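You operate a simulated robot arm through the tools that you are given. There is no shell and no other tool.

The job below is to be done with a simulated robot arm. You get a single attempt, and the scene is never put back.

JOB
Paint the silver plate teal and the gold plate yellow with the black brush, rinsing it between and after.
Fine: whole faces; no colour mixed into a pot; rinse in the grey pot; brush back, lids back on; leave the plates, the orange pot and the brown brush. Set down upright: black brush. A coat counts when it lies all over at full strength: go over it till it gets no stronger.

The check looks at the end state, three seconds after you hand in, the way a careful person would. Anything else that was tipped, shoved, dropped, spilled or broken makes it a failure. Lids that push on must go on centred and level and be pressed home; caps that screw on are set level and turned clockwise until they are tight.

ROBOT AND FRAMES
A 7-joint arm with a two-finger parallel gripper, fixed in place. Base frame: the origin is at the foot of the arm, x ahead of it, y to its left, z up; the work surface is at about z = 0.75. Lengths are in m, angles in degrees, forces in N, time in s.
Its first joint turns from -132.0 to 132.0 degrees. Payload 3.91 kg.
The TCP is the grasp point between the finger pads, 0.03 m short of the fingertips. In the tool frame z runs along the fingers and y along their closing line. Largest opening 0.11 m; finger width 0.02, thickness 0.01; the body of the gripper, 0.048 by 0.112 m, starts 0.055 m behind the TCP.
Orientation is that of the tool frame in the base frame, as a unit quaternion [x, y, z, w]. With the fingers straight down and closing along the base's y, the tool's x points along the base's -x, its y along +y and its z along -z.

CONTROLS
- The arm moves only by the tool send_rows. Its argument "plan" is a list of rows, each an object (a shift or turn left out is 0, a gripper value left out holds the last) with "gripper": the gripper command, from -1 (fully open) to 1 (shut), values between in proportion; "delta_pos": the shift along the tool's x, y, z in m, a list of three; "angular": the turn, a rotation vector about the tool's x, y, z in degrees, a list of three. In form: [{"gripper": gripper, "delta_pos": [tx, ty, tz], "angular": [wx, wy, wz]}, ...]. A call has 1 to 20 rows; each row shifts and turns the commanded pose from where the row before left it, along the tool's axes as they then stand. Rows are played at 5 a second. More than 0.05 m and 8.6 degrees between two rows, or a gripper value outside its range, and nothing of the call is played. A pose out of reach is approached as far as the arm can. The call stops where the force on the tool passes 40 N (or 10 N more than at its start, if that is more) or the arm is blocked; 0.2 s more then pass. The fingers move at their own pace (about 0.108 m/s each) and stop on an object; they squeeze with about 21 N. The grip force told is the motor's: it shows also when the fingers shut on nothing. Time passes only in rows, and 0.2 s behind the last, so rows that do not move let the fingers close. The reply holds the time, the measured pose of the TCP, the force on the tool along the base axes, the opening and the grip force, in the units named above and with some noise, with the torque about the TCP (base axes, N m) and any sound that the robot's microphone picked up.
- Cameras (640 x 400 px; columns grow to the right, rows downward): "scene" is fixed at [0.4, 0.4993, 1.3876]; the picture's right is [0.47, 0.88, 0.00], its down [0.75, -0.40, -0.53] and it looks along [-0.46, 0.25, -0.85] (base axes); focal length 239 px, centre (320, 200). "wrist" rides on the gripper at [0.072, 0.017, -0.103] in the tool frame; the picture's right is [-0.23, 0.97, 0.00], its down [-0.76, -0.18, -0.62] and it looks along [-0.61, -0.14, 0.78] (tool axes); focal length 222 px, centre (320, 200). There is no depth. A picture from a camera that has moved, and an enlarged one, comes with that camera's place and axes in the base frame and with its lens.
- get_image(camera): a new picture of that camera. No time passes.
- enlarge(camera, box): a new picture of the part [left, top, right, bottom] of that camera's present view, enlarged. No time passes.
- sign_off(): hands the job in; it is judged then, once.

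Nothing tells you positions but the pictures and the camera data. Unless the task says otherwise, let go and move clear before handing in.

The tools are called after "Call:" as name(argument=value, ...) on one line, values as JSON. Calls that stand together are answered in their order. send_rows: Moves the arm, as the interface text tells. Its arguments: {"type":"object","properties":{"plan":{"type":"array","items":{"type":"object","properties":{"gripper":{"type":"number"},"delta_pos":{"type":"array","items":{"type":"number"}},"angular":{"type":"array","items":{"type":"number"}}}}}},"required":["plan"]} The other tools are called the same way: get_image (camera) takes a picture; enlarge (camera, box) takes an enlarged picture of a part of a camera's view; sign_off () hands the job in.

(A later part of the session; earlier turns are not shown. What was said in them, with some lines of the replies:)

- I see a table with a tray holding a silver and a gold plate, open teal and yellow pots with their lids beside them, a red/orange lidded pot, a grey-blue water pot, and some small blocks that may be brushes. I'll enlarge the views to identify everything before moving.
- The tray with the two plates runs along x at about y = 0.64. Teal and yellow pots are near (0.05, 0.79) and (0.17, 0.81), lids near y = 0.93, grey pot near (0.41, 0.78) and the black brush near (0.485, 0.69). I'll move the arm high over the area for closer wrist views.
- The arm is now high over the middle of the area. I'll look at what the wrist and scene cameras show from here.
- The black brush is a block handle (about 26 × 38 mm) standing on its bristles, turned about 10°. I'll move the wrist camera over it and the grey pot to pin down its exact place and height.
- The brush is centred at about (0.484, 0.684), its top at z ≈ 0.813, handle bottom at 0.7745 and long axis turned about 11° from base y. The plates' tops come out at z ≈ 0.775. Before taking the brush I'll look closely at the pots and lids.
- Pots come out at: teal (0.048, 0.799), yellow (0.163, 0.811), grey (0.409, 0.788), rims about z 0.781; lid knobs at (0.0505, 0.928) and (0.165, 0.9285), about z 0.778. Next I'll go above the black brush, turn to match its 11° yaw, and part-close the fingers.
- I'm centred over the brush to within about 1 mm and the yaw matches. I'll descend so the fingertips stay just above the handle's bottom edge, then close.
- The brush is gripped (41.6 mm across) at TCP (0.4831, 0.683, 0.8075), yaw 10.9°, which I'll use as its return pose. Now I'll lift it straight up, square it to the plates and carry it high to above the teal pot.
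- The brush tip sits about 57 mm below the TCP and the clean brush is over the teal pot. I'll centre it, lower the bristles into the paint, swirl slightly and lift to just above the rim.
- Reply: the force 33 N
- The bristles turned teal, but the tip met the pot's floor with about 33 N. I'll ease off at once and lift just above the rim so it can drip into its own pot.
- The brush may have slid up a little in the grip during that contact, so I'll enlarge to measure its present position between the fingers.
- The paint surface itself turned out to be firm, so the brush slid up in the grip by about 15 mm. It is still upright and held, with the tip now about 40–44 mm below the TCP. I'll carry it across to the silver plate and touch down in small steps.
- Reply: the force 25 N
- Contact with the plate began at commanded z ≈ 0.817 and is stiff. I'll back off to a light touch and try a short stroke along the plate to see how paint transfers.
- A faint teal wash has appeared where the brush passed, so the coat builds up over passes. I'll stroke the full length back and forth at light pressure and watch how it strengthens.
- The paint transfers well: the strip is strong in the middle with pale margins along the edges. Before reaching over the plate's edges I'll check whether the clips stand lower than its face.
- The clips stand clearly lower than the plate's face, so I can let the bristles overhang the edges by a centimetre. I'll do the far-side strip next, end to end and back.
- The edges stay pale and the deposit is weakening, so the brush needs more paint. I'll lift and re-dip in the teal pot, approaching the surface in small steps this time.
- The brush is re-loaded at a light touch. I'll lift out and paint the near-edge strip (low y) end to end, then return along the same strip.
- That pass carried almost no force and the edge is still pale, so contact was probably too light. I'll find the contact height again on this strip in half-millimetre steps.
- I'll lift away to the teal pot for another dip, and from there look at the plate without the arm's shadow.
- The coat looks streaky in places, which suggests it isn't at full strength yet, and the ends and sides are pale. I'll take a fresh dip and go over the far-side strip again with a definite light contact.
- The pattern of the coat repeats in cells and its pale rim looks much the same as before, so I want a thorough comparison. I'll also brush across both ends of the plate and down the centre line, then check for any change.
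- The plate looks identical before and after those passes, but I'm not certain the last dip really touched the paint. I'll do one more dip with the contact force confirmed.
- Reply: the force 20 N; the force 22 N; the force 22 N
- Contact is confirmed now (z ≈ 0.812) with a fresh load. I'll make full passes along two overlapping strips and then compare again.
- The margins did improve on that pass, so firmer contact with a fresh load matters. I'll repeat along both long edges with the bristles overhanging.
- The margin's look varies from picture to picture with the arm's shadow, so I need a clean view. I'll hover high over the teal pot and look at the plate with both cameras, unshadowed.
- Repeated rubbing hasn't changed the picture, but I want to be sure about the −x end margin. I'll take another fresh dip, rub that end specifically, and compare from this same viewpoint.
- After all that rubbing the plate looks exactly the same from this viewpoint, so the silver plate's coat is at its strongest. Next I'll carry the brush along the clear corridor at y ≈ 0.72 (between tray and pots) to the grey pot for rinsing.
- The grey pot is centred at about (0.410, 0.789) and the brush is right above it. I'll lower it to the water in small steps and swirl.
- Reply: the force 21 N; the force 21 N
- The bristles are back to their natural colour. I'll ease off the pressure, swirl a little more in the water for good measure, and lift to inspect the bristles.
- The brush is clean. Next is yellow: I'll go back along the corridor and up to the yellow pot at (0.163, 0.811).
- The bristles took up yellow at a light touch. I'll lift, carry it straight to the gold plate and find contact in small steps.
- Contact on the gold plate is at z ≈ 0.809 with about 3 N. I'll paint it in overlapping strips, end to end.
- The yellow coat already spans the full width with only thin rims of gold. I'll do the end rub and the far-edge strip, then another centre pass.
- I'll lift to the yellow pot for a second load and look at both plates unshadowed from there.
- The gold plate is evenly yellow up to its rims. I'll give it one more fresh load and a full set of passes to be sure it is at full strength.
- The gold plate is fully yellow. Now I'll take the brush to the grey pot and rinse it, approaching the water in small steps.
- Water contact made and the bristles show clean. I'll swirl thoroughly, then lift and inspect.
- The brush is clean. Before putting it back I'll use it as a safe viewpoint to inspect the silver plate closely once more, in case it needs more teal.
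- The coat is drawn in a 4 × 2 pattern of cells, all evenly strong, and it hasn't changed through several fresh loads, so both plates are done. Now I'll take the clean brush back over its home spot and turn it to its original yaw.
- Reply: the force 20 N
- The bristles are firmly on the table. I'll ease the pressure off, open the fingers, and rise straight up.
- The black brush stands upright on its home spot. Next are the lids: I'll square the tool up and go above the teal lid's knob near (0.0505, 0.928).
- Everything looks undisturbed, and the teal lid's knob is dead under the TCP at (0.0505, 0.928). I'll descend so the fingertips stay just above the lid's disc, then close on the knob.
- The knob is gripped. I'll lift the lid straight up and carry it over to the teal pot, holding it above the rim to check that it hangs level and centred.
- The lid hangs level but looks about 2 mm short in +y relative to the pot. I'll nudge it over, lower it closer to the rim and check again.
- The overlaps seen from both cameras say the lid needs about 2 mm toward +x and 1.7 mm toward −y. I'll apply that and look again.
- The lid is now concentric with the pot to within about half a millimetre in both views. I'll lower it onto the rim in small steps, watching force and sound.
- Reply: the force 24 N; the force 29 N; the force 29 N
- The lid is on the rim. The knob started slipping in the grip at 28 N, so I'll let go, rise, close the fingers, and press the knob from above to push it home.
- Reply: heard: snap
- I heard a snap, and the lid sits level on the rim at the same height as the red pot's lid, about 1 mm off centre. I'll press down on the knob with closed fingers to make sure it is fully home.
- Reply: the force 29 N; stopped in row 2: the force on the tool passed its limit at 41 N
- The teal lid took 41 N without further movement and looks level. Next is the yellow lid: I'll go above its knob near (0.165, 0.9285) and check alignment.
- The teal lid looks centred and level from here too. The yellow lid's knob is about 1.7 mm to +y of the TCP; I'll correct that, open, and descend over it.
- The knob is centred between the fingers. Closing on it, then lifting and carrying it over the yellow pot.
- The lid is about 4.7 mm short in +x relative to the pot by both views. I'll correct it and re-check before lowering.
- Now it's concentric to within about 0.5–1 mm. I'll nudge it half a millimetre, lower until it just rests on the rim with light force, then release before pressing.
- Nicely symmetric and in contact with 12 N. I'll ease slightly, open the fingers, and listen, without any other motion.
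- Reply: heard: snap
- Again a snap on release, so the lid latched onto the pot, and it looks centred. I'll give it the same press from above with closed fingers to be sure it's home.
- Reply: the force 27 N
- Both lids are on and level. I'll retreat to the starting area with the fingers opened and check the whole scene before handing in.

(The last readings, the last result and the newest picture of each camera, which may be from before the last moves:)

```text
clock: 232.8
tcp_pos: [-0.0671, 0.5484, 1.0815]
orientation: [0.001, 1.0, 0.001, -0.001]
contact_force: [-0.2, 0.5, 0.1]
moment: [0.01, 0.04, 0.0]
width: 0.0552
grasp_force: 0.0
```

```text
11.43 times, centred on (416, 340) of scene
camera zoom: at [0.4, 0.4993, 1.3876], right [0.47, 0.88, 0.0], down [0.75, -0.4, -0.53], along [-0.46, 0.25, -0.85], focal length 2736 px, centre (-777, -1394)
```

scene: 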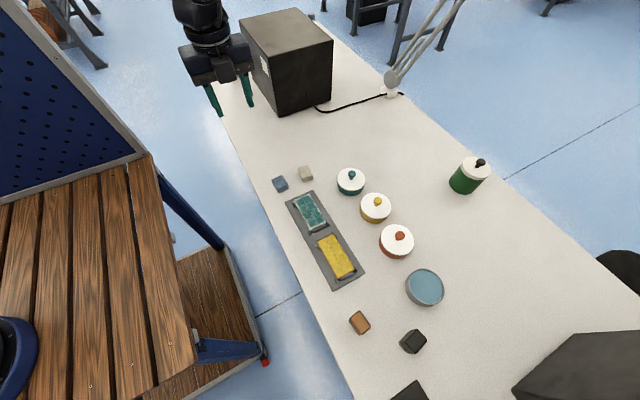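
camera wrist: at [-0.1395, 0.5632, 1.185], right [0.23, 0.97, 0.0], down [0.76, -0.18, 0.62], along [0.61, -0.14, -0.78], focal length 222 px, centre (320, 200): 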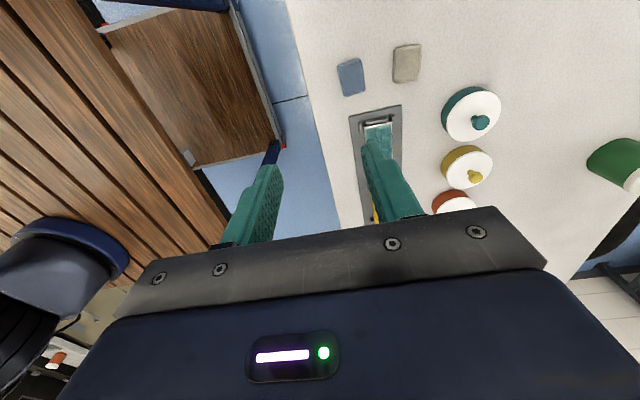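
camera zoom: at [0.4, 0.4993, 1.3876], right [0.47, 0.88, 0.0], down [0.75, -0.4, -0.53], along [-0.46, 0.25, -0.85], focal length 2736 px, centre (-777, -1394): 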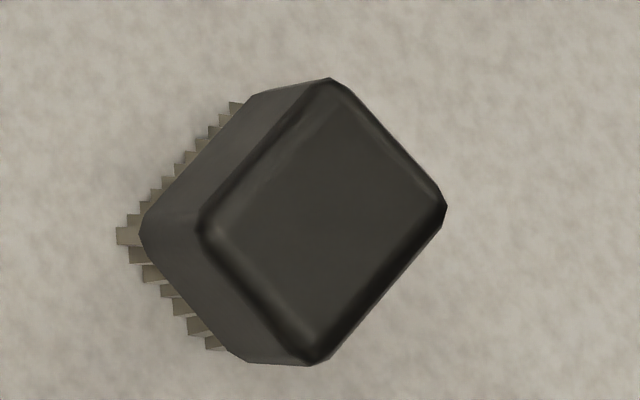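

Call:
enlarge(camera="scene", box=[288, 190, 328, 215])

Call:
enlarge(camera="scene", box=[298, 208, 338, 233])

Call:
enlarge(camera="scene", box=[312, 230, 352, 255])

Call:
enlarge(camera="scene", box=[324, 255, 364, 280])

```text
16.00 times, centred on (308, 202) of scene
camera zoom: at [0.4, 0.4993, 1.3876], right [0.47, 0.88, 0.0], down [0.75, -0.4, -0.53], along [-0.46, 0.25, -0.85], focal length 3830 px, centre (512, 160)
```

zoom: 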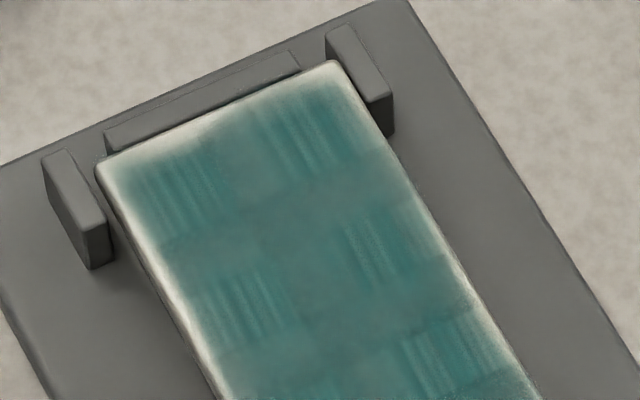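

```text
16.00 times, centred on (318, 220) of scene
camera zoom: at [0.4, 0.4993, 1.3876], right [0.47, 0.88, 0.0], down [0.75, -0.4, -0.53], along [-0.46, 0.25, -0.85], focal length 3830 px, centre (352, -128)
```

zoom: 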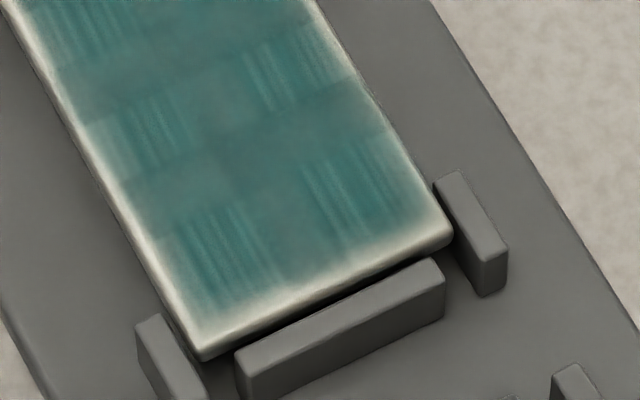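

```text
16.00 times, centred on (332, 242) of scene
camera zoom: at [0.4, 0.4993, 1.3876], right [0.47, 0.88, 0.0], down [0.75, -0.4, -0.53], along [-0.46, 0.25, -0.85], focal length 3830 px, centre (128, -480)
```

zoom: 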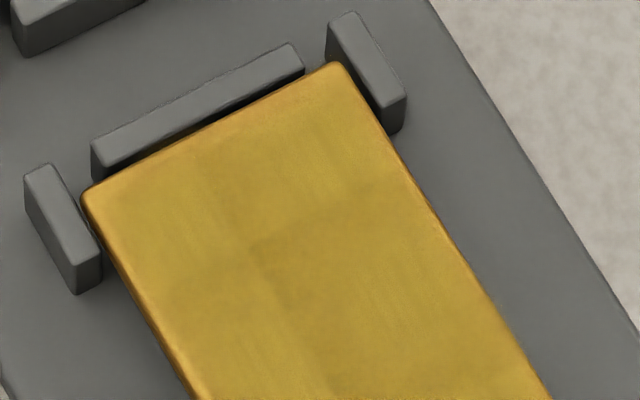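

```text
16.00 times, centred on (344, 268) of scene
camera zoom: at [0.4, 0.4993, 1.3876], right [0.47, 0.88, 0.0], down [0.75, -0.4, -0.53], along [-0.46, 0.25, -0.85], focal length 3830 px, centre (-64, -880)
```

zoom: 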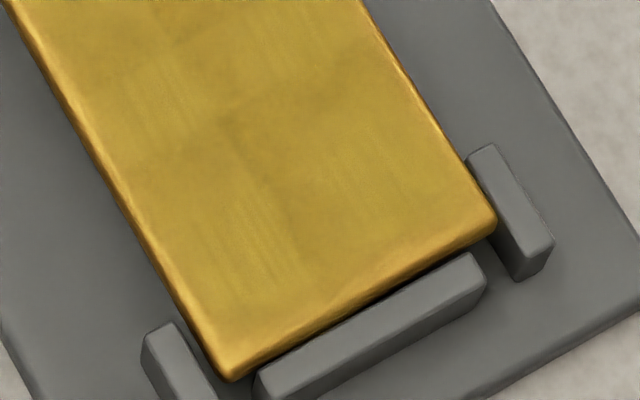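

Both plates show the same finished coat pattern and rims, though they were brushed in different strokes, so I take that as how a full coat looks. The teal and yellow lids snapped on, centred to within about 1 mm and level. The clean black brush stands upright within about 2 mm of where it was. The orange pot, brown brush and plates are where they were, and the arm is clear, so I'm handing in.

Call:
sign_off()

```text
The job is handed in.
```

I've handed the job in: the silver plate is teal and the gold plate is yellow, both painted with the black brush. I haven't seen the result of the check.

- **Coats:** I kept reloading and going over both plates until they stopped changing. In the pictures a thin band a few millimetres wide along the edges stays paler. It is widest, about 6 mm, at one end of the silver plate. More paint and rubbing did not change it on silver, and gold shows a similar rim, so I took it as how a full coat looks. That is a judgement from the pictures.
- **Rinsing:** The brush was rinsed in the grey pot between colours and again at the end. It only went into the yellow pot after a rinse, and its bristles look clean now.
- **Brush:** It stands upright about 2 mm from where it started. It slid up in the grip several times while dipping, but it was never dropped.
- **Lids:** Both snapped when I let go of them, and I then pressed each one down from above. They look level. The yellow lid is within about 0.5 mm of centre and the teal lid is about 1 mm off.
- **Everything else:** The orange pot, the brown brush and the plates look unmoved, and I saw no spills. The arm is back near its starting position, clear of everything.
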